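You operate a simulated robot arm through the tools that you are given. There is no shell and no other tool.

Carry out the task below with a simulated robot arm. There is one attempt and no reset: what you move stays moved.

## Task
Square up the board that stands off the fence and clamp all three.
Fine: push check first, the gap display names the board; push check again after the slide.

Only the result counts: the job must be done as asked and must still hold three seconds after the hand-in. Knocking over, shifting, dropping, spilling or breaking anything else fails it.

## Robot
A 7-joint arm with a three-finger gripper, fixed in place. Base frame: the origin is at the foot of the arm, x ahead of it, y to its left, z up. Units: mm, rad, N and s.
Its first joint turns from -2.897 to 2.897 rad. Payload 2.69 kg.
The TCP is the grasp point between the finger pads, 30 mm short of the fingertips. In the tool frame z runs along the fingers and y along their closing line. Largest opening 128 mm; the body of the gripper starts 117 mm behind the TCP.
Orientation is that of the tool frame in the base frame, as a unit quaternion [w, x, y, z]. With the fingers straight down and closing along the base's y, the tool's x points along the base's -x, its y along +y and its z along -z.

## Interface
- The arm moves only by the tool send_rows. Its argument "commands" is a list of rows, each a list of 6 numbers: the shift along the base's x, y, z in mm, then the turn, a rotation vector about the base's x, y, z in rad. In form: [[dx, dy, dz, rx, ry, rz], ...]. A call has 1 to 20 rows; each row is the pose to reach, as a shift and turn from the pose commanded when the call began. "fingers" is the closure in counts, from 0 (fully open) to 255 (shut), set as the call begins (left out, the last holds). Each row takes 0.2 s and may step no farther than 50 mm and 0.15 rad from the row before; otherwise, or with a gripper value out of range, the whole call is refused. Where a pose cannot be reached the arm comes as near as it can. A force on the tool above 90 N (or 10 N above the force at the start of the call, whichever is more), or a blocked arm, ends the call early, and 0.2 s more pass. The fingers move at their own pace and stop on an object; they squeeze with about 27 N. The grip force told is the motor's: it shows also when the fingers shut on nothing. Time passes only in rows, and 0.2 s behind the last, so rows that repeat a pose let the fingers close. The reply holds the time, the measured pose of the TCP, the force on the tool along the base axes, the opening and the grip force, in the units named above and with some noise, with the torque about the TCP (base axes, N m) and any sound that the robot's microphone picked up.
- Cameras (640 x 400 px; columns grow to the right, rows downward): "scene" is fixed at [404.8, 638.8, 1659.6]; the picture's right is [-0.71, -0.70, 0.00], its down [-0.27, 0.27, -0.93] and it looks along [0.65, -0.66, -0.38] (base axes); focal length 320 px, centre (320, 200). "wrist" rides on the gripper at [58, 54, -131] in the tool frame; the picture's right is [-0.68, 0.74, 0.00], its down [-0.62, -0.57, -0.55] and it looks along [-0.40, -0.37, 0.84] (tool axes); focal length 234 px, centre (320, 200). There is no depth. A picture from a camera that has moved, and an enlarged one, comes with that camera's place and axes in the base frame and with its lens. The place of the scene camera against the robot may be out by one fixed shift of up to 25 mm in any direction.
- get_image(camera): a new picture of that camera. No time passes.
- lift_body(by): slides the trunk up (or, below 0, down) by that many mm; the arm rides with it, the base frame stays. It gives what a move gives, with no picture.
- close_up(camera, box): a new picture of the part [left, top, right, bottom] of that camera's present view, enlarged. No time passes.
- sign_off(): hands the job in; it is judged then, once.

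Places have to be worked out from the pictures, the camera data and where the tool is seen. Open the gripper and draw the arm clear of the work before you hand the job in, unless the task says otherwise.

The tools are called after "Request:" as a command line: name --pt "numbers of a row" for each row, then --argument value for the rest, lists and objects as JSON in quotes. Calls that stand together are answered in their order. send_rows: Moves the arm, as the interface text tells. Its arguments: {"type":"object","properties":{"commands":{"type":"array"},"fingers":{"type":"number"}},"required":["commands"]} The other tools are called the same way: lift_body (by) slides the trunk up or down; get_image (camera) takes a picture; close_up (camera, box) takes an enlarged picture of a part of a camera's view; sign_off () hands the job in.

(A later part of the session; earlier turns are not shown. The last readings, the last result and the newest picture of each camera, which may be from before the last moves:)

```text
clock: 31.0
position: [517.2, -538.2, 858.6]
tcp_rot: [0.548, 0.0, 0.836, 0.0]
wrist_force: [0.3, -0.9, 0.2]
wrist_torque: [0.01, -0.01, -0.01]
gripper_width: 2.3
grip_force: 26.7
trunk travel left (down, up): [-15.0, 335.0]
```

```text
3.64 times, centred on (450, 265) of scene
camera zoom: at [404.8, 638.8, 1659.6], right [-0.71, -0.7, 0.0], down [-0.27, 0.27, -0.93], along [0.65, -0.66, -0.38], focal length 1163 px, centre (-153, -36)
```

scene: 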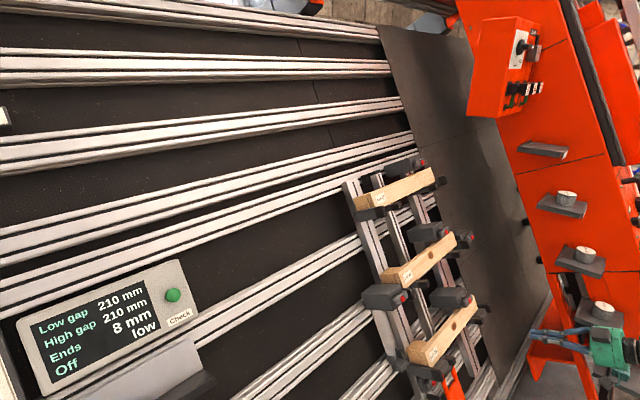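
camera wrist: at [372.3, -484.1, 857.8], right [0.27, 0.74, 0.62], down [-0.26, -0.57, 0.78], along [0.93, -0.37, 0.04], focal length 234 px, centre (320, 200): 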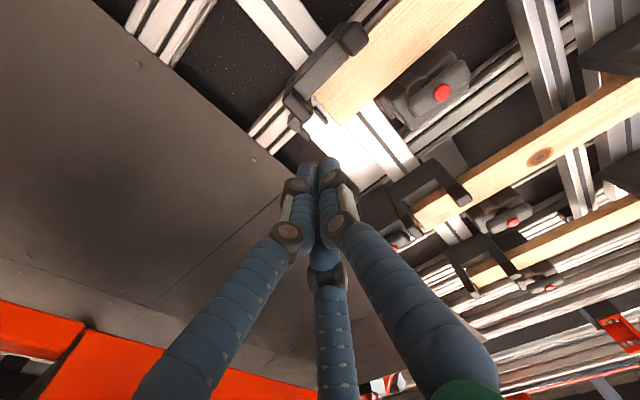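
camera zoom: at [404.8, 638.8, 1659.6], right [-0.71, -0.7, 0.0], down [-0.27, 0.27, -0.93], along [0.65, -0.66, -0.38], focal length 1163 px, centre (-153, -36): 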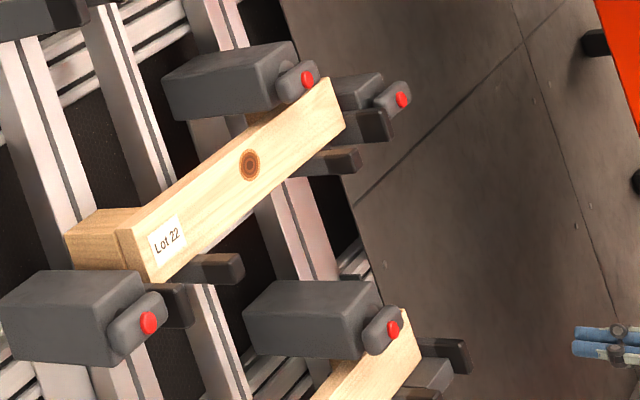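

The middle and top boards' centres agree at y≈-331, while the low board is at about -323. I need to push its +y end (y≈-126) about 8 mm toward -y. I'll go to a staging pose in front of that end and match the tool to the 28° wall tilt.

Request:
send_rows --pt "0 45 0 0 0.01 0" --pt "5 90 0 0 0.02 0" --pt "10 135 0 0 0.03 0" --pt "15 180 0 0 0.04 0" --pt "20 225 -1 0 0.05 0" --pt "25 270 -2 0 0.06 0" --pt "30 315 -3 0 0.07 0" --pt "35 360 -4 0 0.08 0" --pt "40 402 -5 0 0.083 0" --pt "46 442 -7 0 0.083 0" --pt "46 442 -7 0 0.083 0"

Request:
get_image --camera "wrist"

Request:
close_up --camera "wrist" --box '[220, 60, 420, 200]'

```text
clock: 33.4
position: [562.7, -95.9, 851.6]
tcp_rot: [0.512, 0.0, 0.859, 0.0]
wrist_force: [-0.3, 1.1, 0.8]
wrist_torque: [-0.02, -0.03, 0.0]
gripper_width: 2.2
grip_force: 26.8
trunk travel left (down, up): [-15.0, 335.0]
```

```text
taken
camera wrist: at [419.3, -41.8, 862.7], right [0.32, 0.74, 0.6], down [-0.19, -0.57, 0.8], along [0.93, -0.37, -0.04], focal length 234 px, centre (320, 200)
```

wrist: 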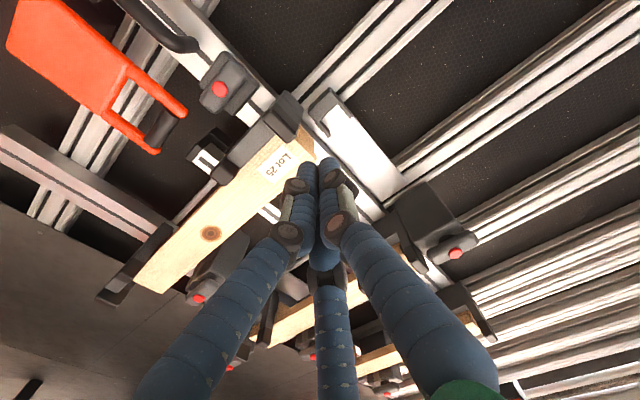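

```text
2.86 times, centred on (320, 130) of wrist
camera zoom: at [419.3, -41.8, 862.7], right [0.32, 0.74, 0.6], down [-0.19, -0.57, 0.8], along [0.93, -0.37, -0.04], focal length 669 px, centre (320, 400)
```

zoom: 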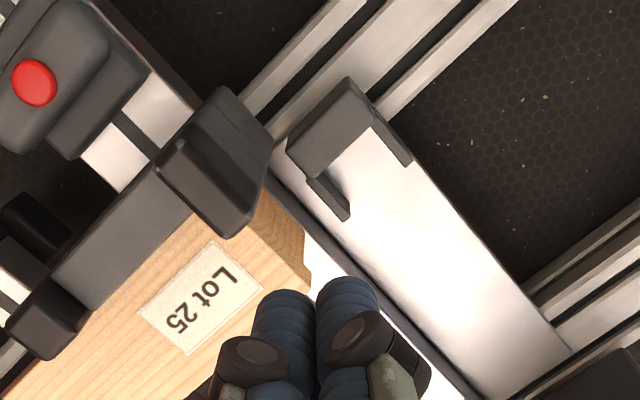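

The tip axis passes about 30 mm outside (+y of) the board's end, and the bracket behind it is much deeper. I'll advance along the wall normal until the tip is about 15 mm past the board's front face.

Request:
send_rows --pt "35 0 -19 0 0 0" --pt "70 0 -38 0 0 0" --pt "90 0 -48.6 0 0 0" --pt "106 0 -57 0 0 0" --pt "106 0 -57 0 0 0"

Request:
get_image --camera "wrist"

Request:
close_up --camera "wrist" --box '[220, 80, 420, 220]'

Request:
close_up --camera "scene" --box '[360, 270, 500, 400]'

```text
clock: 34.6
position: [668.6, -95.8, 796.2]
tcp_rot: [0.513, 0.001, 0.858, -0.001]
wrist_force: [0.3, 0.1, 0.1]
wrist_torque: [-0.01, 0.02, -0.03]
gripper_width: 2.4
grip_force: 26.9
trunk travel left (down, up): [-15.0, 335.0]
```

```text
taken
camera wrist: at [524.4, -40.4, 807.8], right [0.32, 0.74, 0.6], down [-0.19, -0.57, 0.8], along [0.93, -0.37, -0.04], focal length 234 px, centre (320, 200)
```

wrist: 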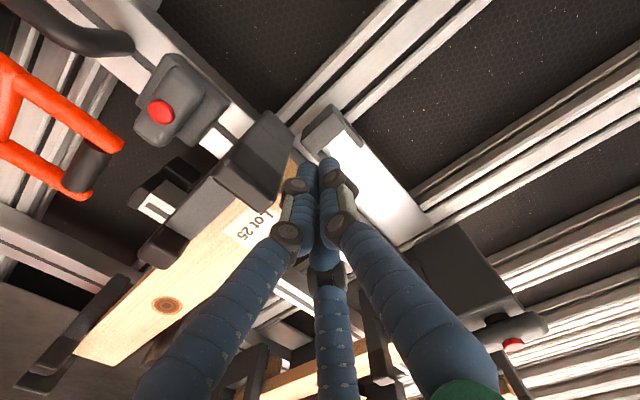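

```text
2.86 times, centred on (320, 150) of wrist
camera zoom: at [524.4, -40.4, 807.8], right [0.32, 0.74, 0.6], down [-0.19, -0.57, 0.8], along [0.93, -0.37, -0.04], focal length 669 px, centre (320, 343)
```

zoom: 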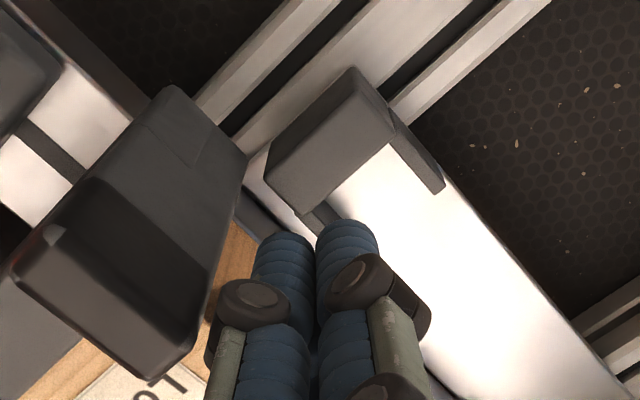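

```text
3.08 times, centred on (430, 335) of scene
camera zoom: at [404.8, 638.8, 1659.6], right [-0.71, -0.7, 0.0], down [-0.27, 0.27, -0.93], along [0.65, -0.66, -0.38], focal length 984 px, centre (-18, -215)
```

zoom: 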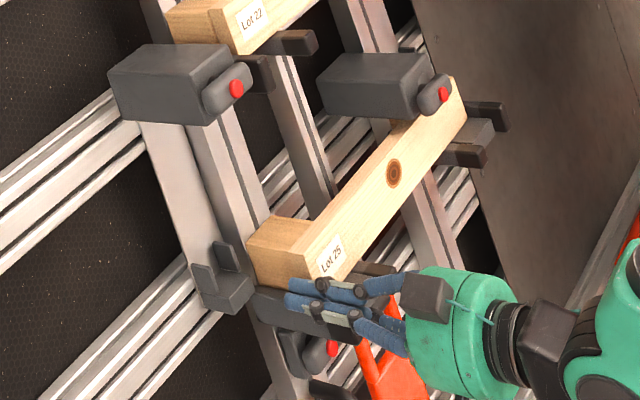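

The fork's outer prong may rise slightly above the board's lower edge, so I'll raise the tip about 10 mm along the board's width to clear it. Then I'll creep toward -y in small steps and watch the force.

Request:
send_rows --pt "5 0 9 0 0 0" --pt "5 -4 9 0 0 0" --pt "5 -8 9 0 0 0" --pt "5 -11 9 0 0 0" --pt "5 -11 9 0 0 0"

Request:
close_up --camera "wrist" --box '[220, 80, 420, 220]'

Request:
close_up --camera "scene" --box '[380, 310, 480, 390]'

```text
clock: 35.8
position: [671.0, -104.7, 805.9]
tcp_rot: [0.513, 0.001, 0.858, -0.001]
wrist_force: [-0.6, 0.0, 0.3]
wrist_torque: [0.01, 0.02, 0.01]
gripper_width: 2.1
grip_force: 26.6
trunk travel left (down, up): [-15.0, 335.0]
```

```text
2.86 times, centred on (320, 150) of wrist
camera zoom: at [527.8, -50.9, 816.8], right [0.32, 0.74, 0.6], down [-0.19, -0.57, 0.8], along [0.93, -0.37, -0.04], focal length 669 px, centre (320, 343)
```

zoom: 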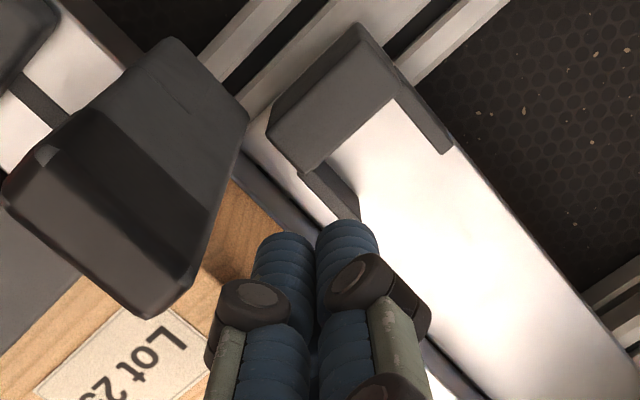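

```text
5.00 times, centred on (430, 350) of scene
camera zoom: at [404.8, 638.8, 1659.6], right [-0.71, -0.7, 0.0], down [-0.27, 0.27, -0.93], along [0.65, -0.66, -0.38], focal length 1599 px, centre (-230, -550)
```

zoom: 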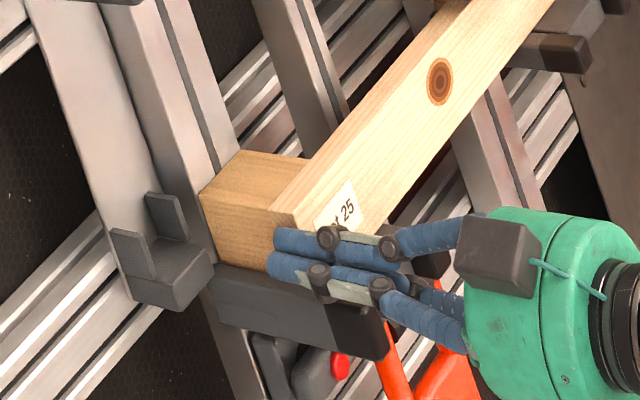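

The tips are beside the board's end face and above the prong. I'll creep on toward -y.

Request:
send_rows --pt "0 -2 0 0 0 0" --pt "0 -4 0 0 0 0" --pt "0 -6 0 0 0 0" --pt "0 -6 0 0 0 0"

Request:
close_up --camera "scene" --box '[380, 310, 480, 390]'

```text
clock: 36.8
position: [672.4, -111.1, 805.4]
tcp_rot: [0.512, 0.0, 0.859, 0.0]
wrist_force: [-0.7, 0.7, 0.6]
wrist_torque: [-0.02, -0.01, -0.02]
gripper_width: 2.0
grip_force: 27.2
trunk travel left (down, up): [-15.0, 335.0]
```

```text
5.00 times, centred on (430, 350) of scene
camera zoom: at [404.8, 638.8, 1659.6], right [-0.71, -0.7, 0.0], down [-0.27, 0.27, -0.93], along [0.65, -0.66, -0.38], focal length 1599 px, centre (-230, -550)
```

zoom: 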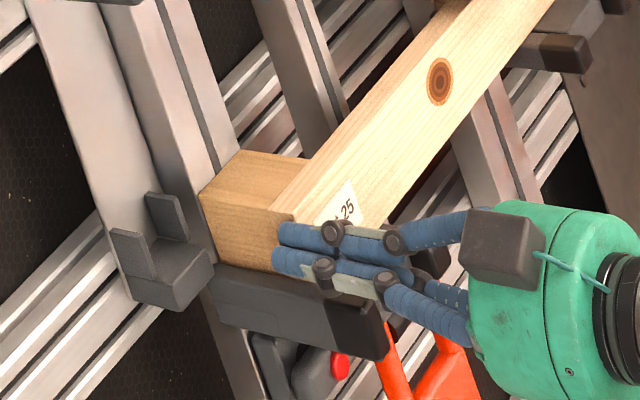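

Still no contact force, so I'll continue in 1 to 2 mm steps.

Request:
send_rows --pt "0 -1.5 0 0 0 0" --pt "0 -3 0 0 0 0" --pt "0 -4 0 0 0 0" --pt "0 -4 0 0 0 0"

Request:
close_up --camera "scene" --box '[380, 310, 480, 390]'

```text
clock: 37.8
position: [671.8, -114.2, 805.4]
tcp_rot: [0.512, 0.0, 0.859, 0.0]
wrist_force: [0.3, 0.8, -0.1]
wrist_torque: [0.0, 0.04, 0.02]
gripper_width: 2.3
grip_force: 27.5
trunk travel left (down, up): [-15.0, 335.0]
```

```text
5.00 times, centred on (430, 350) of scene
camera zoom: at [404.8, 638.8, 1659.6], right [-0.71, -0.7, 0.0], down [-0.27, 0.27, -0.93], along [0.65, -0.66, -0.38], focal length 1599 px, centre (-230, -550)
```

zoom: 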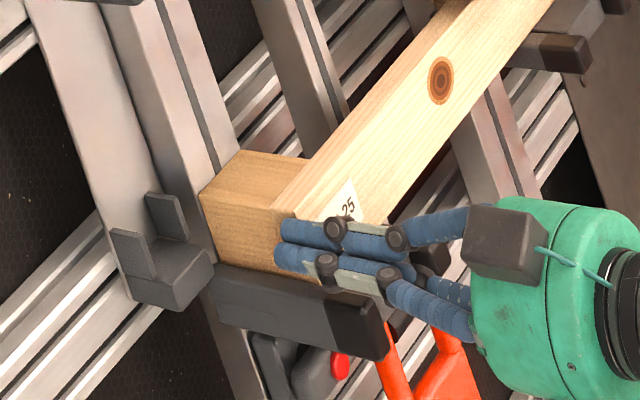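

Request:
send_rows --pt "0 -1 0 0 0 0" --pt "0 -2 0 0 0 0" --pt "0 -3 0 0 0 0" --pt "0 -3 0 0 0 0"

Request:
close_up --camera "scene" --box '[380, 310, 480, 390]'

```text
clock: 38.8
position: [672.0, -119.1, 806.1]
tcp_rot: [0.513, 0.001, 0.859, -0.001]
wrist_force: [0.2, 0.5, 0.2]
wrist_torque: [0.01, 0.0, 0.01]
gripper_width: 2.2
grip_force: 26.9
trunk travel left (down, up): [-15.0, 335.0]
```

```text
5.00 times, centred on (430, 350) of scene
camera zoom: at [404.8, 638.8, 1659.6], right [-0.71, -0.7, 0.0], down [-0.27, 0.27, -0.93], along [0.65, -0.66, -0.38], focal length 1599 px, centre (-230, -550)
```

zoom: 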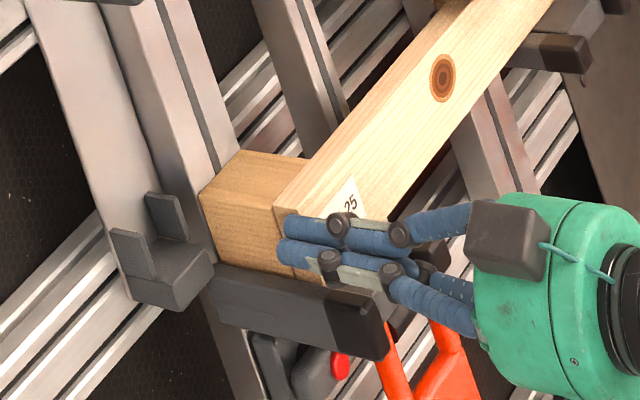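

The knot seems to have shifted by about 2 px, so contact may have started. I'll continue with fine steps.

Request:
send_rows --pt "0 -1 0 0 0 0" --pt "0 -2 0 0 0 0" --pt "0 -2 0 0 0 0"

Request:
close_up --camera "scene" --box '[390, 290, 490, 370]'

Request:
close_up --camera "wrist" --box '[120, 80, 420, 300]'

```text
clock: 39.6
position: [673.1, -119.6, 806.9]
tcp_rot: [0.512, 0.0, 0.859, 0.0]
wrist_force: [-0.1, 2.2, 0.5]
wrist_torque: [0.01, 0.01, 0.01]
gripper_width: 2.4
grip_force: 26.8
trunk travel left (down, up): [-15.0, 335.0]
```

```text
5.00 times, centred on (440, 330) of scene
camera zoom: at [404.8, 638.8, 1659.6], right [-0.71, -0.7, 0.0], down [-0.27, 0.27, -0.93], along [0.65, -0.66, -0.38], focal length 1599 px, centre (-280, -450)
```

zoom: 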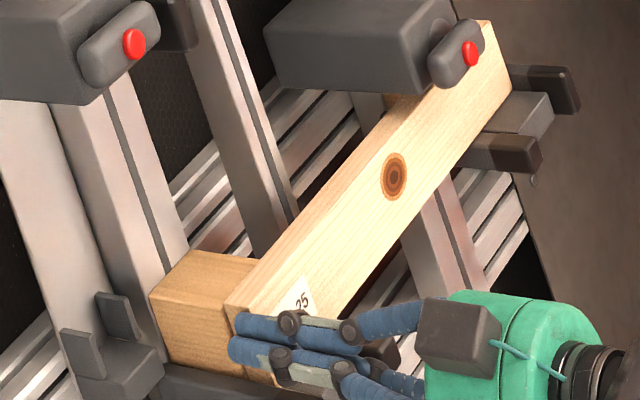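

```text
1.82 times, centred on (270, 190) of wrist
camera zoom: at [528.2, -66.0, 817.5], right [0.32, 0.74, 0.6], down [-0.19, -0.57, 0.8], along [0.93, -0.37, -0.04], focal length 426 px, centre (411, 218)
```

zoom: 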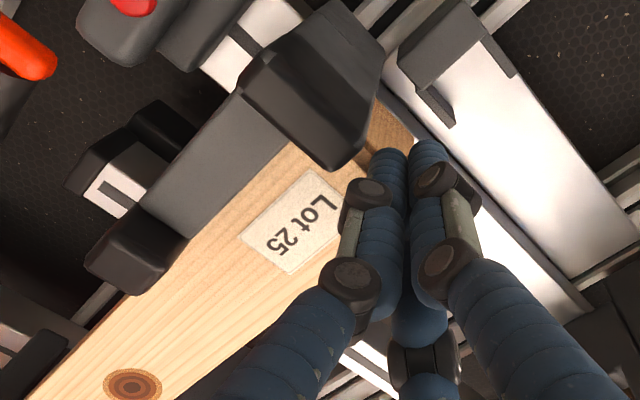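

A force of about 2 N along y is building and the tip is beside the end face, so contact is plausible. I'll continue in small steps and track the knot.

Request:
send_rows --pt "0 -1 0 0 0 0" --pt "0 -2 0 0 0 0" --pt "0 -2 0 0 0 0"

Request:
close_up --camera "scene" --box '[390, 290, 490, 370]'

```text
clock: 40.4
position: [672.2, -120.8, 806.2]
tcp_rot: [0.513, -0.001, 0.858, 0.0]
wrist_force: [0.4, 6.3, 0.1]
wrist_torque: [0.05, -0.04, 0.14]
gripper_width: 2.2
grip_force: 27.1
trunk travel left (down, up): [-15.0, 335.0]
```

```text
5.00 times, centred on (440, 330) of scene
camera zoom: at [404.8, 638.8, 1659.6], right [-0.71, -0.7, 0.0], down [-0.27, 0.27, -0.93], along [0.65, -0.66, -0.38], focal length 1599 px, centre (-280, -450)
```

zoom: 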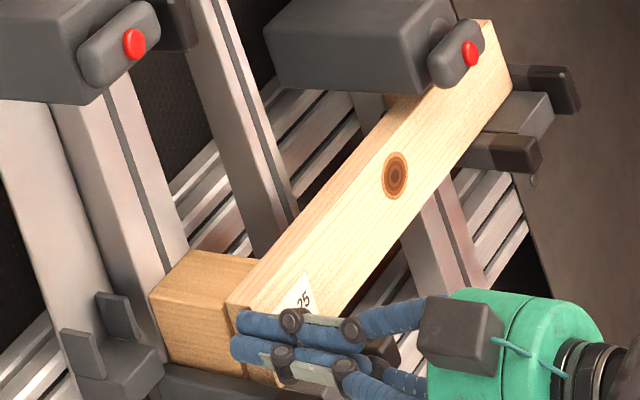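

The knot has moved by about (+4, -4) px, which is roughly 5 to 6 mm of slide. I'll nudge further in 1 mm steps.

Request:
send_rows --pt "0 -1 0 0 0 0" --pt "0 -1 0 0 0 0"

Request:
close_up --camera "scene" --box '[430, 290, 480, 330]'

```text
clock: 41.0
position: [671.5, -121.1, 806.9]
tcp_rot: [0.513, -0.001, 0.859, 0.0]
wrist_force: [-0.5, 11.8, 1.5]
wrist_torque: [0.11, -0.03, 0.23]
gripper_width: 2.4
grip_force: 26.9
trunk travel left (down, up): [-15.0, 335.0]
```

```text
10.00 times, centred on (455, 310) of scene
camera zoom: at [404.8, 638.8, 1659.6], right [-0.71, -0.7, 0.0], down [-0.27, 0.27, -0.93], along [0.65, -0.66, -0.38], focal length 3199 px, centre (-1030, -900)
```

zoom: 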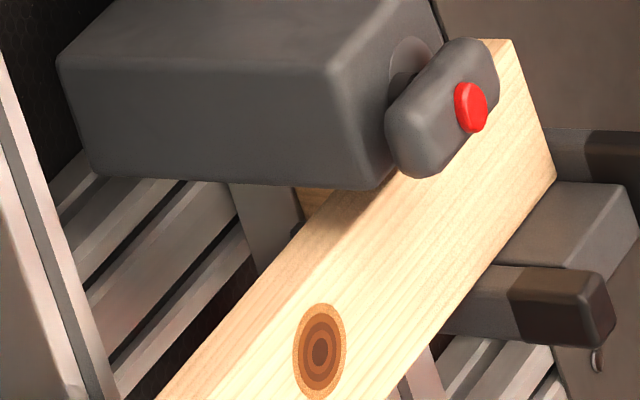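

Force climbs by about 5.5 N per mm with no further motion, so the board has seated against the fence. I'll release to +y, back straight out, and head to Check again.

Request:
send_rows --pt "0 6 0 0 0 0" --pt "0 18 0 0 0 0" --pt "0 28 0 0 0 0" --pt "-35 30 19 0 0 0" --pt "-70 30 38 0 0 0" --pt "-106 30 57 0 0 0" --pt "-106 30 57 0 0 0"

Request:
close_up --camera "scene" --box '[360, 270, 500, 400]'

Request:
get_image --camera "wrist"

```text
clock: 42.6
position: [565.0, -95.0, 863.7]
tcp_rot: [0.513, 0.001, 0.858, -0.001]
wrist_force: [0.5, -0.6, 0.0]
wrist_torque: [-0.01, 0.01, 0.0]
gripper_width: 2.4
grip_force: 27.2
trunk travel left (down, up): [-15.0, 335.0]
```

```text
3.08 times, centred on (430, 335) of scene
camera zoom: at [404.8, 638.8, 1659.6], right [-0.71, -0.7, 0.0], down [-0.27, 0.27, -0.93], along [0.65, -0.66, -0.38], focal length 984 px, centre (-18, -215)
```

zoom: 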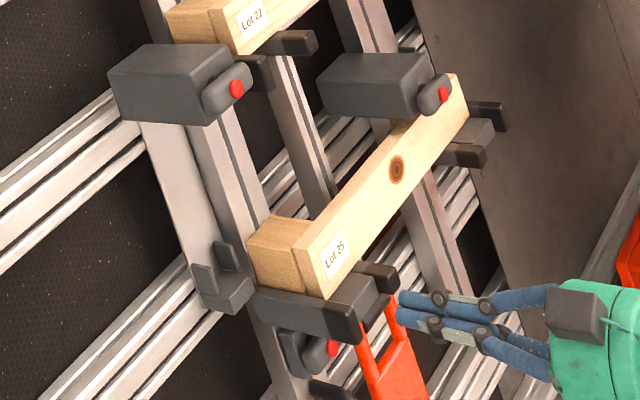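

```text
taken
camera wrist: at [420.9, -40.6, 874.8], right [0.32, 0.74, 0.6], down [-0.19, -0.57, 0.8], along [0.93, -0.37, -0.04], focal length 234 px, centre (320, 200)
```

wrist: 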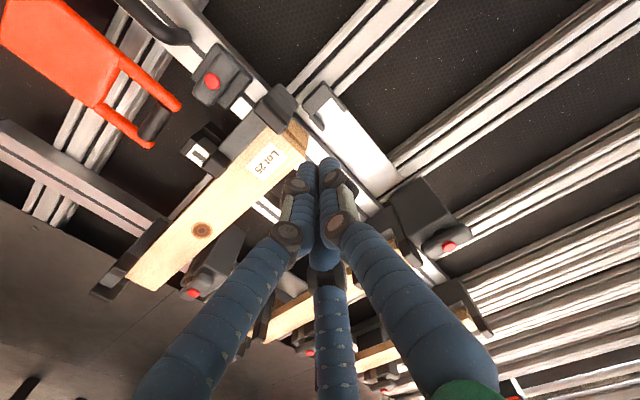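

The knot has moved the expected ~8 mm. I'll return to the Check button, raising the trunk first and then sweeping to the staging pose.

Request:
lift_body --by 200

Request:
send_rows --pt "0 40 20 0 0 0" --pt "5 80 40 0 0 0" --pt "15 120 60 0 0 0" --pt "25 160 80 0 0 0" --pt "35 200 100 0 0 0" --pt "50 240 120 0 0 0" --pt "65 280 140 0 0 0" --pt "80 320 160 0 0 0" --pt "95 360 180 0 0 0" --pt "110 400 200 0 0 0" --pt "125 440 215 0 0 0" --pt "140 485 230 0 0 0" --pt "165 525 240 0 0 0" --pt "200 560 240 0 0 0" --pt "240 585 240 0 0 0" --pt "285 585 228 0 0 0" --pt "334 585 203 0 0 0" --pt "334 585 203 0 0 0"

Request:
get_image --camera "wrist"

```text
clock: 44.8
position: [564.4, -94.7, 1063.9]
tcp_rot: [0.512, 0.001, 0.859, -0.001]
wrist_force: [-0.5, -0.1, 0.3]
wrist_torque: [0.04, -0.01, 0.01]
gripper_width: 2.0
grip_force: 26.7
trunk travel left (down, up): [-215.0, 135.0]
```

```text
refused: row 17 steps farther than a row can; nothing moved
```

```text
taken
camera wrist: at [421.4, -40.6, 1074.4], right [0.32, 0.74, 0.6], down [-0.19, -0.57, 0.8], along [0.93, -0.37, -0.04], focal length 234 px, centre (320, 200)
```

wrist: 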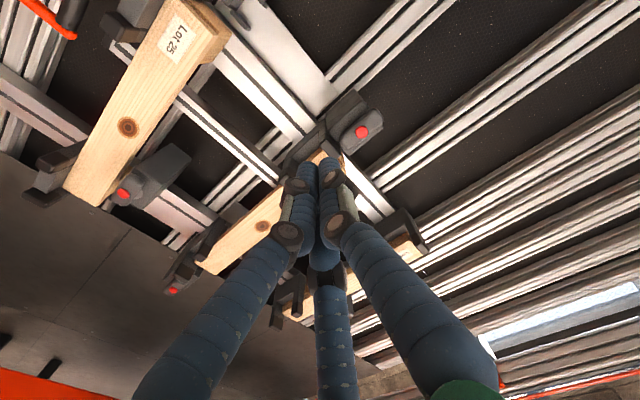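

One step was too long, so I'll split it up.

Request:
send_rows --pt "0 40 20 0 0 0" --pt "5 80 40 0 0 0" --pt "15 120 60 0 0 0" --pt "25 160 80 0 0 0" --pt "35 200 100 0 0 0" --pt "50 240 120 0 0 0" --pt "65 280 140 0 0 0" --pt "80 320 160 0 0 0" --pt "95 360 180 0 0 0" --pt "110 400 200 0 0 0" --pt "125 440 215 0 0 0" --pt "140 480 230 0 0 0" --pt "165 520 240 0 0 0" --pt "195 555 245 0 0 0" --pt "230 585 250 0 0 0" --pt "270 585 237 0 0 0" --pt "305 585 219 0 0 0" --pt "334 585 203 0 0 0" --pt "334 585 203 0 0 0"

Request:
get_image --camera "wrist"

```text
clock: 48.8
position: [898.7, 491.3, 1266.3]
tcp_rot: [0.512, 0.0, 0.859, 0.0]
wrist_force: [-0.1, 0.1, -0.5]
wrist_torque: [0.0, 0.01, -0.02]
gripper_width: 2.2
grip_force: 27.2
trunk travel left (down, up): [-215.0, 135.0]
```

```text
taken
camera wrist: at [755.2, 545.0, 1278.2], right [0.32, 0.74, 0.6], down [-0.19, -0.57, 0.8], along [0.93, -0.37, -0.04], focal length 234 px, centre (320, 200)
```

wrist: 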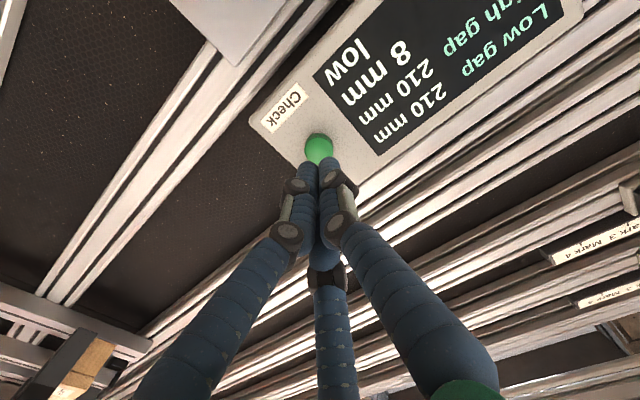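

Aligned with the button. I'll approach and press with small final steps.

Request:
send_rows --pt "20 0 -10.8 0 0 0" --pt "36 0 -19.4 0 0 0" --pt "44 0 -23.7 0 0 0" --pt "48 0 -25.9 0 0 0" --pt "51 0 -27.5 0 0 0" --pt "54 0 -29.1 0 0 0"

Request:
get_image --camera "wrist"

Request:
close_up --camera "scene" --box '[0, 240, 220, 400]'

```text
clock: 50.2
position: [952.1, 490.0, 1238.9]
tcp_rot: [0.513, 0.0, 0.858, 0.0]
wrist_force: [-11.6, -2.1, 2.9]
wrist_torque: [-0.04, 0.08, -0.09]
gripper_width: 2.1
grip_force: 27.3
trunk travel left (down, up): [-215.0, 135.0]
```

```text
taken
camera wrist: at [808.5, 544.4, 1249.8], right [0.32, 0.74, 0.6], down [-0.19, -0.57, 0.8], along [0.93, -0.37, -0.04], focal length 234 px, centre (320, 200)
```

wrist: 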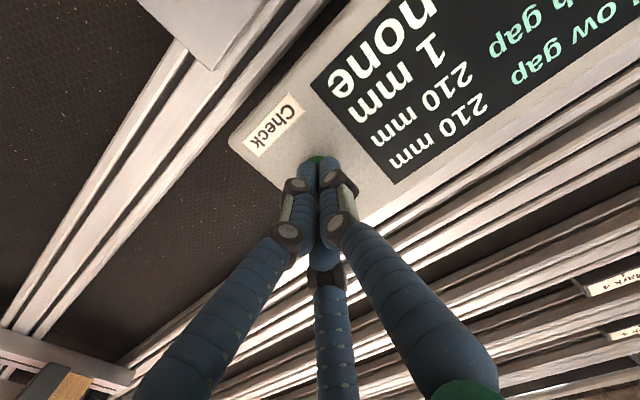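

```text
2.50 times, centred on (110, 320) of scene
camera zoom: at [404.8, 638.8, 1659.6], right [-0.71, -0.7, 0.0], down [-0.27, 0.27, -0.93], along [0.65, -0.66, -0.38], focal length 800 px, centre (845, -100)
```

zoom: 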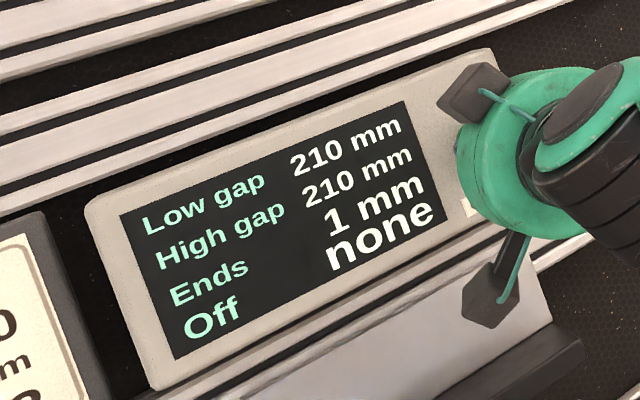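

The display now shows Ends 1 mm, Off "none", so the slide is good. I'll back off and go to inspect the low clamp's lever; its red dot is near (675, -413, 856), about 39 mm proud of the board face.

Request:
send_rows --pt "-10 0 5.4 0 0 0" --pt "-40 0 21.6 0 0 0" --pt "-80 0 40 0 0 0" --pt "-120 0 45 0 0 0" --pt "-155 -30 42 0 0 0" --pt "-185 -65 35 0 0 0" --pt "-210 -105 25 0 0 0" --pt "-225 -150 10 0 0 0" --pt "-240 -195 -5 0 0 0" --pt "-255 -240 -20 0 0 0" --pt "-270 -285 -35 0 0 0" --pt "-285 -330 -50 0 0 0" --pt "-300 -375 -65 0 0 0" --pt "-315 -420 -80 0 0 0" --pt "-325 -465 -95 0 0 0" --pt "-335 -510 -110 0 0 0" --pt "-345 -555 -125 0 0 0" --pt "-355 -600 -140 0 0 0" --pt "-360 -645 -150 0 0 0" --pt "-360 -690 -150 0 0 0"

Request:
lift_body --by -200

Request:
get_image --camera "wrist"

```text
clock: 54.4
position: [595.9, -200.9, 1088.2]
tcp_rot: [0.512, 0.0, 0.859, 0.0]
wrist_force: [-0.9, 0.2, 0.4]
wrist_torque: [0.0, 0.03, -0.01]
gripper_width: 2.5
grip_force: 26.9
trunk travel left (down, up): [-215.0, 135.0]
```

```text
clock: 56.6
position: [595.9, -200.4, 888.5]
tcp_rot: [0.513, 0.0, 0.858, 0.0]
wrist_force: [0.0, 0.4, -0.4]
wrist_torque: [0.02, 0.01, -0.02]
gripper_width: 1.9
grip_force: 27.0
trunk travel left (down, up): [-15.0, 335.0]
```

```text
taken
camera wrist: at [451.3, -147.6, 899.9], right [0.32, 0.74, 0.6], down [-0.19, -0.57, 0.8], along [0.93, -0.37, -0.04], focal length 234 px, centre (320, 200)
```

wrist: 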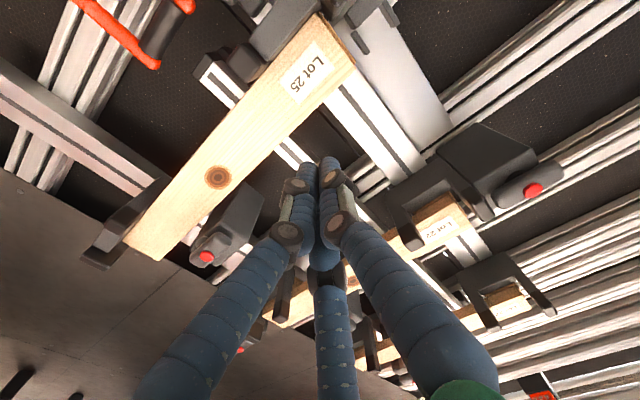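

Now I'll move to a close viewing pose for the low clamp.

Request:
send_rows --pt "-5 -40 10 0 0 0" --pt "-5 -85 20 0 0 0" --pt "-5 -130 30 0 0 0" --pt "0 -175 35 0 0 0" --pt "5 -215 35 0 0 0" --pt "10 -237 35 0 0 0" --pt "10 -237 35 0 0 0"

Request:
get_image --camera "wrist"

Request:
close_up --camera "wrist" --box '[240, 40, 420, 160]'

```text
clock: 58.2
position: [604.0, -440.7, 924.0]
tcp_rot: [0.513, -0.001, 0.858, 0.001]
wrist_force: [-0.5, 0.0, -0.8]
wrist_torque: [0.02, 0.01, 0.02]
gripper_width: 2.3
grip_force: 26.6
trunk travel left (down, up): [-15.0, 335.0]
```

```text
taken
camera wrist: at [461.6, -387.1, 935.5], right [0.32, 0.74, 0.6], down [-0.19, -0.57, 0.8], along [0.93, -0.37, -0.04], focal length 234 px, centre (320, 200)
```

wrist: 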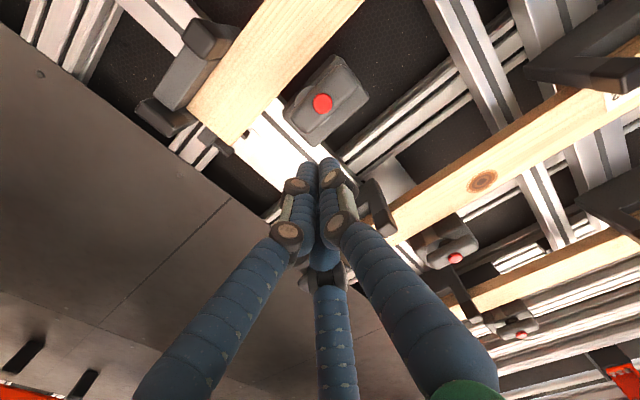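

```text
3.33 times, centred on (330, 100) of wrist
camera zoom: at [461.6, -387.1, 935.5], right [0.32, 0.74, 0.6], down [-0.19, -0.57, 0.8], along [0.93, -0.37, -0.04], focal length 781 px, centre (287, 533)
```

zoom: 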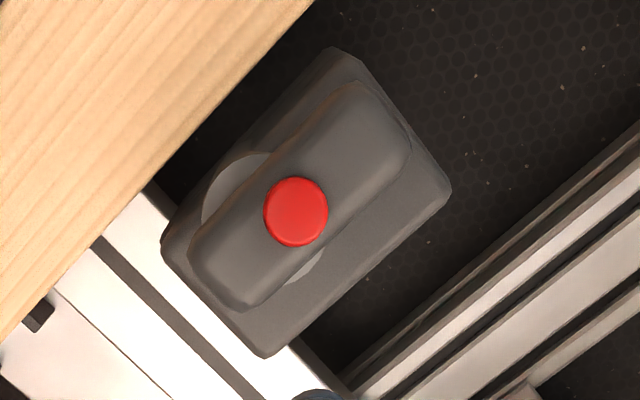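

The clamp has an elongated handle along y with a red cap and a disc behind it. It isn't clear whether it's a press or a quarter-turn type. I'll first do a gentle low-force press test on the red cap at about (675, -413, 856).

Request:
send_rows --pt "5 12 -18 0 0 0" --pt "14 27 -37 0 0 0" --pt "22 27 -41.5 0 0 0" --pt "22 27 -41.5 0 0 0"

Request:
get_image --camera "wrist"

Request:
close_up --camera "wrist" --box '[240, 80, 420, 200]'

```text
clock: 59.2
position: [626.8, -412.4, 880.7]
tcp_rot: [0.513, -0.001, 0.858, 0.001]
wrist_force: [0.7, -0.3, -0.2]
wrist_torque: [0.01, 0.0, -0.02]
gripper_width: 2.1
grip_force: 26.5
trunk travel left (down, up): [-15.0, 335.0]
```

```text
taken
camera wrist: at [483.2, -358.5, 892.9], right [0.32, 0.74, 0.6], down [-0.19, -0.57, 0.8], along [0.93, -0.37, -0.04], focal length 234 px, centre (320, 200)
```

wrist: 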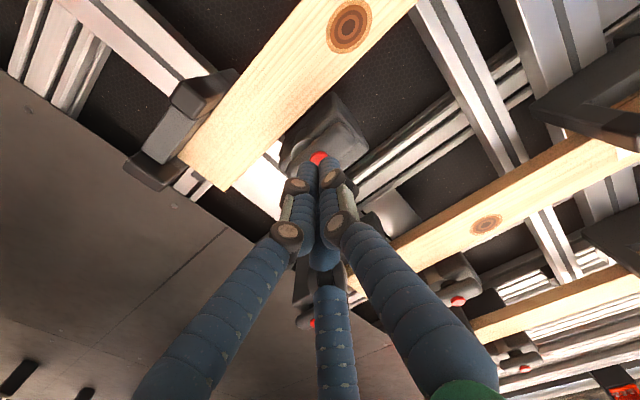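

```text
3.33 times, centred on (330, 140) of wrist
camera zoom: at [483.2, -358.5, 892.9], right [0.32, 0.74, 0.6], down [-0.19, -0.57, 0.8], along [0.93, -0.37, -0.04], focal length 781 px, centre (287, 400)
```

zoom: 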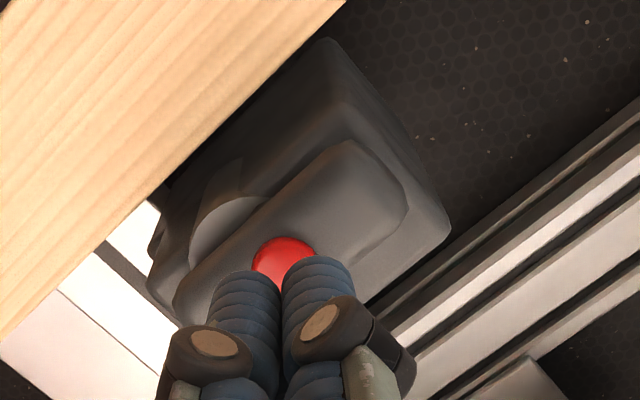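

The tips are lined up with the red cap. I'll press gently in small steps.

Request:
send_rows --pt "8.8 0 -4.7 0 0 0" --pt "15 0 -8.1 0 0 0" --pt "18.5 0 -10 0 0 0" --pt "21 0 -11.3 0 0 0"

Request:
send_rows --pt "1.8 0 -1 0 0 0" --pt "3.5 0 -1.9 0 0 0"

```text
clock: 60.2
position: [648.0, -411.2, 871.2]
tcp_rot: [0.514, 0.0, 0.858, 0.0]
wrist_force: [0.3, 0.8, 0.3]
wrist_torque: [-0.02, -0.02, -0.01]
gripper_width: 2.3
grip_force: 27.3
trunk travel left (down, up): [-15.0, 335.0]
```

```text
clock: 60.8
position: [652.0, -412.7, 870.1]
tcp_rot: [0.513, 0.0, 0.858, 0.0]
wrist_force: [-0.7, 0.6, 0.3]
wrist_torque: [-0.02, -0.01, 0.02]
gripper_width: 2.1
grip_force: 27.2
trunk travel left (down, up): [-15.0, 335.0]
```

No contact yet. I'll continue carefully.

Request:
send_rows --pt "1.8 0 -1 0 0 0" --pt "3.5 0 -1.9 0 0 0"

Request:
close_up --camera "wrist" --box '[240, 80, 420, 200]'

Request:
close_up --camera "scene" --box '[410, 270, 490, 330]'

```text
clock: 61.4
position: [655.0, -411.9, 868.3]
tcp_rot: [0.513, 0.0, 0.858, 0.0]
wrist_force: [-11.9, -1.2, 5.3]
wrist_torque: [-0.06, -0.13, -0.08]
gripper_width: 6.1
grip_force: 31.1
trunk travel left (down, up): [-15.0, 335.0]
```

```text
3.33 times, centred on (330, 140) of wrist
camera zoom: at [510.5, -357.2, 879.6], right [0.32, 0.74, 0.6], down [-0.19, -0.57, 0.8], along [0.93, -0.37, -0.04], focal length 781 px, centre (287, 400)
```

zoom: 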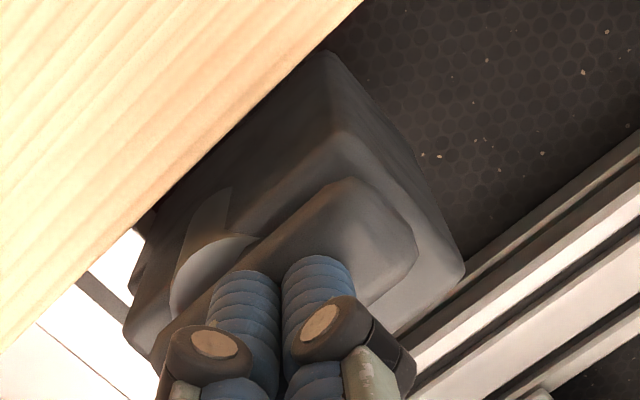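

```text
6.67 times, centred on (450, 300) of scene
camera zoom: at [404.8, 638.8, 1659.6], right [-0.71, -0.7, 0.0], down [-0.27, 0.27, -0.93], along [0.65, -0.66, -0.38], focal length 2133 px, centre (-547, -467)
```

zoom: 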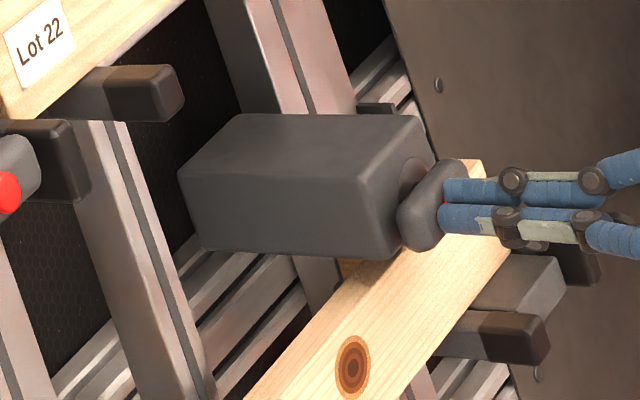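

At 12 N nothing depressed and no sound came back; the cap just wedged the fingertips apart slightly. So it isn't a light push button, and the handle on a disc suggests a quarter turn. I'll back off 80 mm and roll the tool 90° about its axis so the fingers close across the handle.

Request:
send_rows --pt "-10 0 5.4 0 0 0" --pt "-40 0 21.6 0 0 0" --pt "-70 0 37.7 0 0 0" --pt "-70 0 37.7 0.1257 0 -0.0677" --pt "-70 0 37.7 0.2514 0 -0.1354" --pt "-70 0 37.7 0.3771 0 -0.2031" --pt "-70 0 37.7 0.5029 0 -0.2709" --pt "-70 0 37.7 0.6286 0 -0.3386" --pt "-70 0 37.7 0.7543 0 -0.4063" --pt "-70 0 37.7 0.88 0 -0.474" --pt "-70 0 37.7 1.0057 0 -0.5417" --pt "-70 0 37.7 1.1314 0 -0.6094" --pt "-70 0 37.7 1.2571 0 -0.6771" --pt "-70 0 37.7 1.3823 0 -0.7446" --pt "-70 0 37.7 1.3823 0 -0.7446"

Request:
get_image --camera "wrist"

Request:
close_up --camera "scene" --box '[410, 270, 490, 330]'

```text
clock: 64.6
position: [584.3, -411.3, 904.4]
tcp_rot: [0.362, 0.607, 0.607, 0.363]
wrist_force: [-0.6, 0.5, -0.1]
wrist_torque: [0.01, 0.0, 0.02]
gripper_width: 2.2
grip_force: 31.6
trunk travel left (down, up): [-15.0, 335.0]
```

```text
taken
camera wrist: at [494.6, -352.7, 1013.6], right [0.35, -0.68, 0.65], down [-0.75, -0.62, -0.24], along [0.56, -0.4, -0.72], focal length 234 px, centre (320, 200)
```

wrist: 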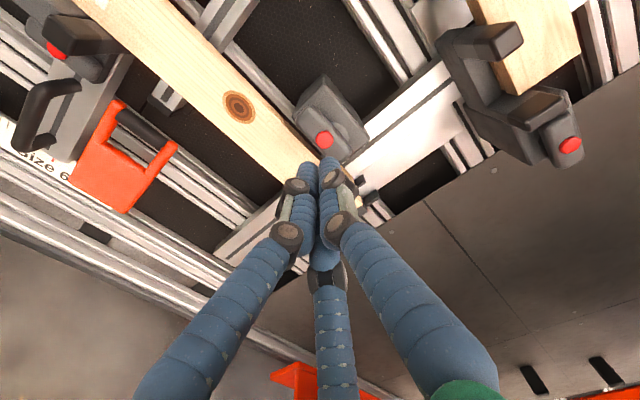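

```text
6.67 times, centred on (450, 300) of scene
camera zoom: at [404.8, 638.8, 1659.6], right [-0.71, -0.7, 0.0], down [-0.27, 0.27, -0.93], along [0.65, -0.66, -0.38], focal length 2133 px, centre (-547, -467)
```

zoom: 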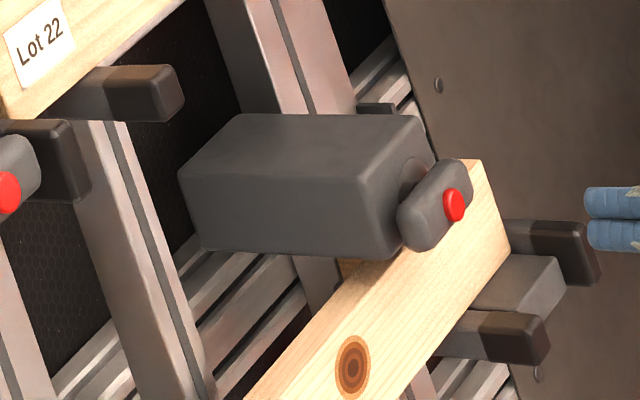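

The roll worked. I'll zoom in on the clamp from this new angle, and on the rest of the bottom area.

Request:
close_up --camera "wrist" --box '[270, 60, 390, 160]'

Request:
close_up --camera "wrist" --box '[0, 0, 200, 220]'

Request:
close_up --camera "wrist" --box '[420, 0, 620, 200]'

```text
4.00 times, centred on (330, 110) of wrist
camera zoom: at [494.6, -352.7, 1013.6], right [0.35, -0.68, 0.65], down [-0.75, -0.62, -0.24], along [0.56, -0.4, -0.72], focal length 937 px, centre (280, 560)
```

zoom: 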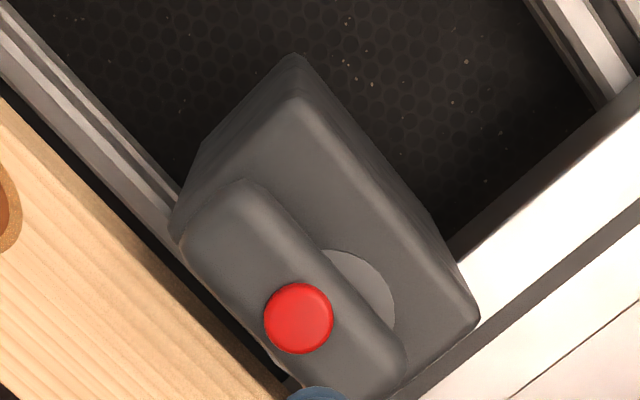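

```text
1.82 times, centred on (100, 110) of wrist
camera zoom: at [494.6, -352.7, 1013.6], right [0.35, -0.68, 0.65], down [-0.75, -0.62, -0.24], along [0.56, -0.4, -0.72], focal length 426 px, centre (720, 364)
```

zoom: 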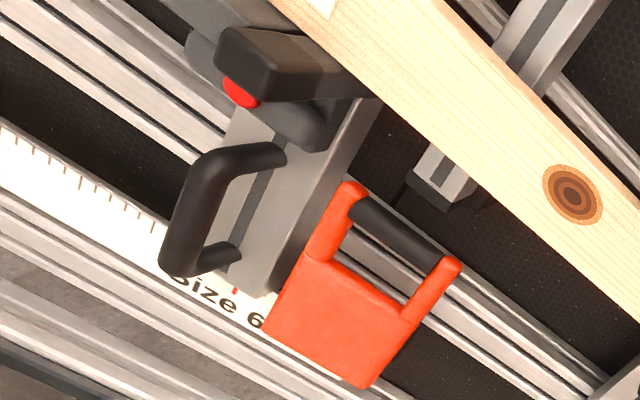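

```text
2.00 times, centred on (520, 100) of wrist
camera zoom: at [494.6, -352.7, 1013.6], right [0.35, -0.68, 0.65], down [-0.75, -0.62, -0.24], along [0.56, -0.4, -0.72], focal length 468 px, centre (-80, 400)
```

zoom: 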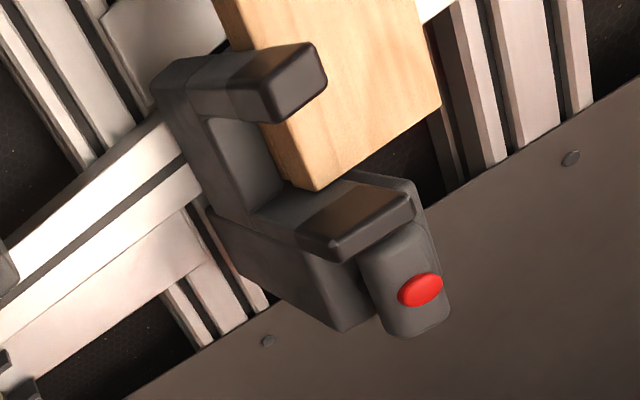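

From two views the disc (pivot) centre is about 11 mm to the -y side of the red cap, so near y≈-423 and v≈1074. I'll open the fingers to about 50 mm and approach so they straddle the handle at the pivot.

Request:
send_rows --pt "0 -11.7 1 0 0 0" --pt "26 -11.7 -13 0 0 0" --pt "45 -11.7 -23 0 0 0" --pt "45 -11.7 -23 0 0 0" --fingers 150

Request:
get_image --camera "wrist"

Request:
close_up --camera "wrist" --box '[240, 80, 420, 200]'

Request:
close_up --camera "scene" --box '[410, 260, 510, 340]'

```text
clock: 65.6
position: [629.7, -424.5, 881.3]
tcp_rot: [0.362, 0.607, 0.607, 0.363]
wrist_force: [0.3, 0.2, -1.0]
wrist_torque: [-0.01, 0.02, 0.0]
gripper_width: 52.8
grip_force: 0.1
trunk travel left (down, up): [-15.0, 335.0]
```

```text
taken
camera wrist: at [539.0, -366.1, 990.8], right [0.35, -0.68, 0.65], down [-0.75, -0.62, -0.24], along [0.56, -0.4, -0.72], focal length 234 px, centre (320, 200)
```

wrist: 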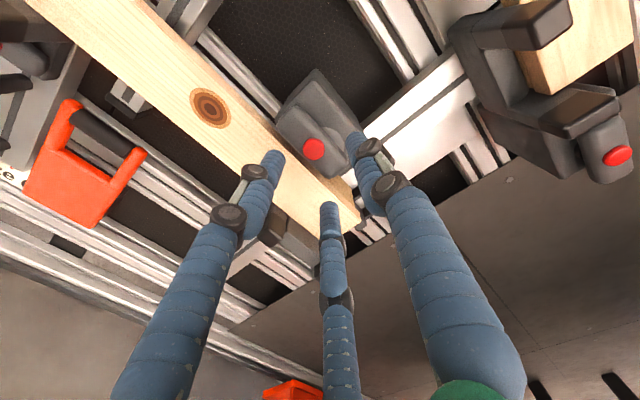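

```text
3.33 times, centred on (330, 140) of wrist
camera zoom: at [539.0, -366.1, 990.8], right [0.35, -0.68, 0.65], down [-0.75, -0.62, -0.24], along [0.56, -0.4, -0.72], focal length 781 px, centre (287, 400)
```

zoom: 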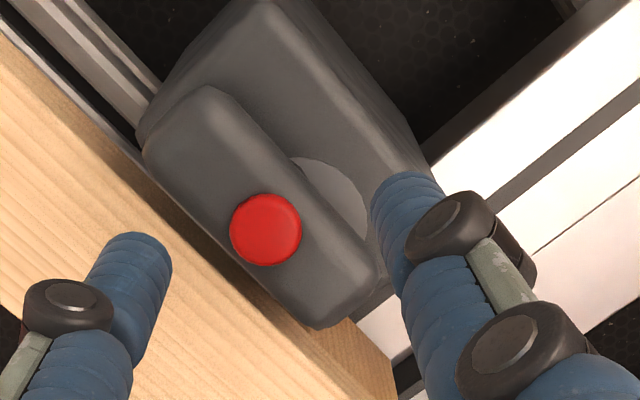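

```text
5.00 times, centred on (460, 300) of scene
camera zoom: at [404.8, 638.8, 1659.6], right [-0.71, -0.7, 0.0], down [-0.27, 0.27, -0.93], along [0.65, -0.66, -0.38], focal length 1599 px, centre (-380, -300)
```

zoom: 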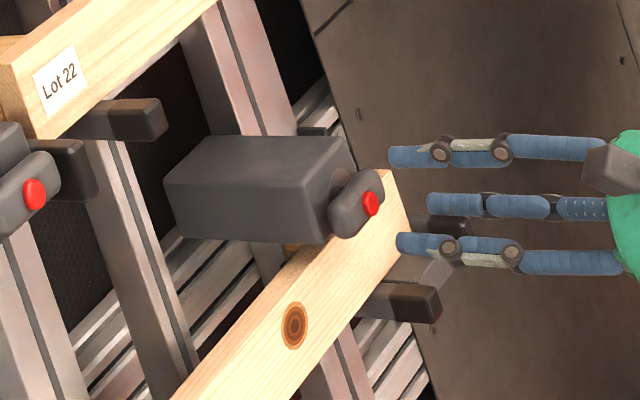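

The fingers straddle the handle, with the lower side over the board face but clear of it. I'll move in about 38 mm in steps so the tips flank the handle.

Request:
send_rows --pt "10 1 -5.4 0 0 0" --pt "20 1 -10.8 0 0 0" --pt "27 1 -14.5 0 0 0" --pt "33.4 1 -18 0 0 0"

Request:
get_image --camera "wrist"

Request:
close_up --camera "scene" --box '[410, 260, 510, 340]'

```text
clock: 66.6
position: [661.4, -424.2, 862.2]
tcp_rot: [0.364, 0.608, 0.606, 0.362]
wrist_force: [-29.1, -21.0, -2.0]
wrist_torque: [-0.35, 0.58, -1.07]
gripper_width: 78.4
grip_force: 16.6
trunk travel left (down, up): [-15.0, 335.0]
```

```text
taken
camera wrist: at [570.7, -365.2, 973.1], right [0.35, -0.68, 0.65], down [-0.75, -0.61, -0.24], along [0.56, -0.41, -0.72], focal length 234 px, centre (320, 200)
```

wrist: 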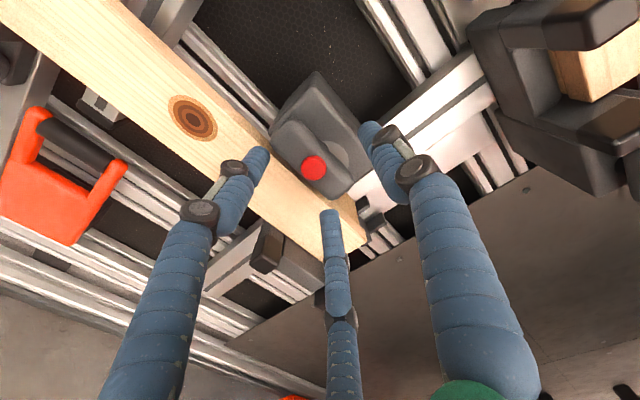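

```text
5.00 times, centred on (460, 300) of scene
camera zoom: at [404.8, 638.8, 1659.6], right [-0.71, -0.7, 0.0], down [-0.27, 0.27, -0.93], along [0.65, -0.66, -0.38], focal length 1599 px, centre (-380, -300)
```

zoom: 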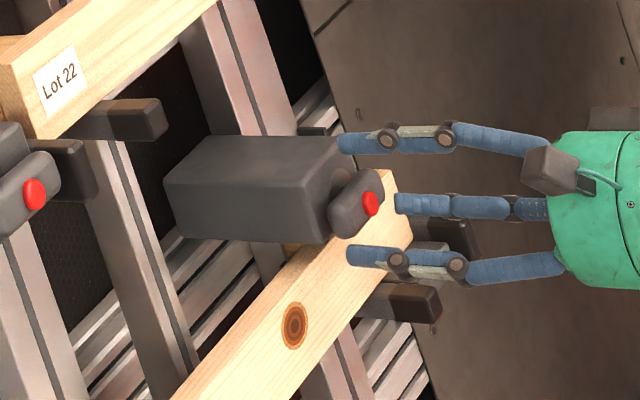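

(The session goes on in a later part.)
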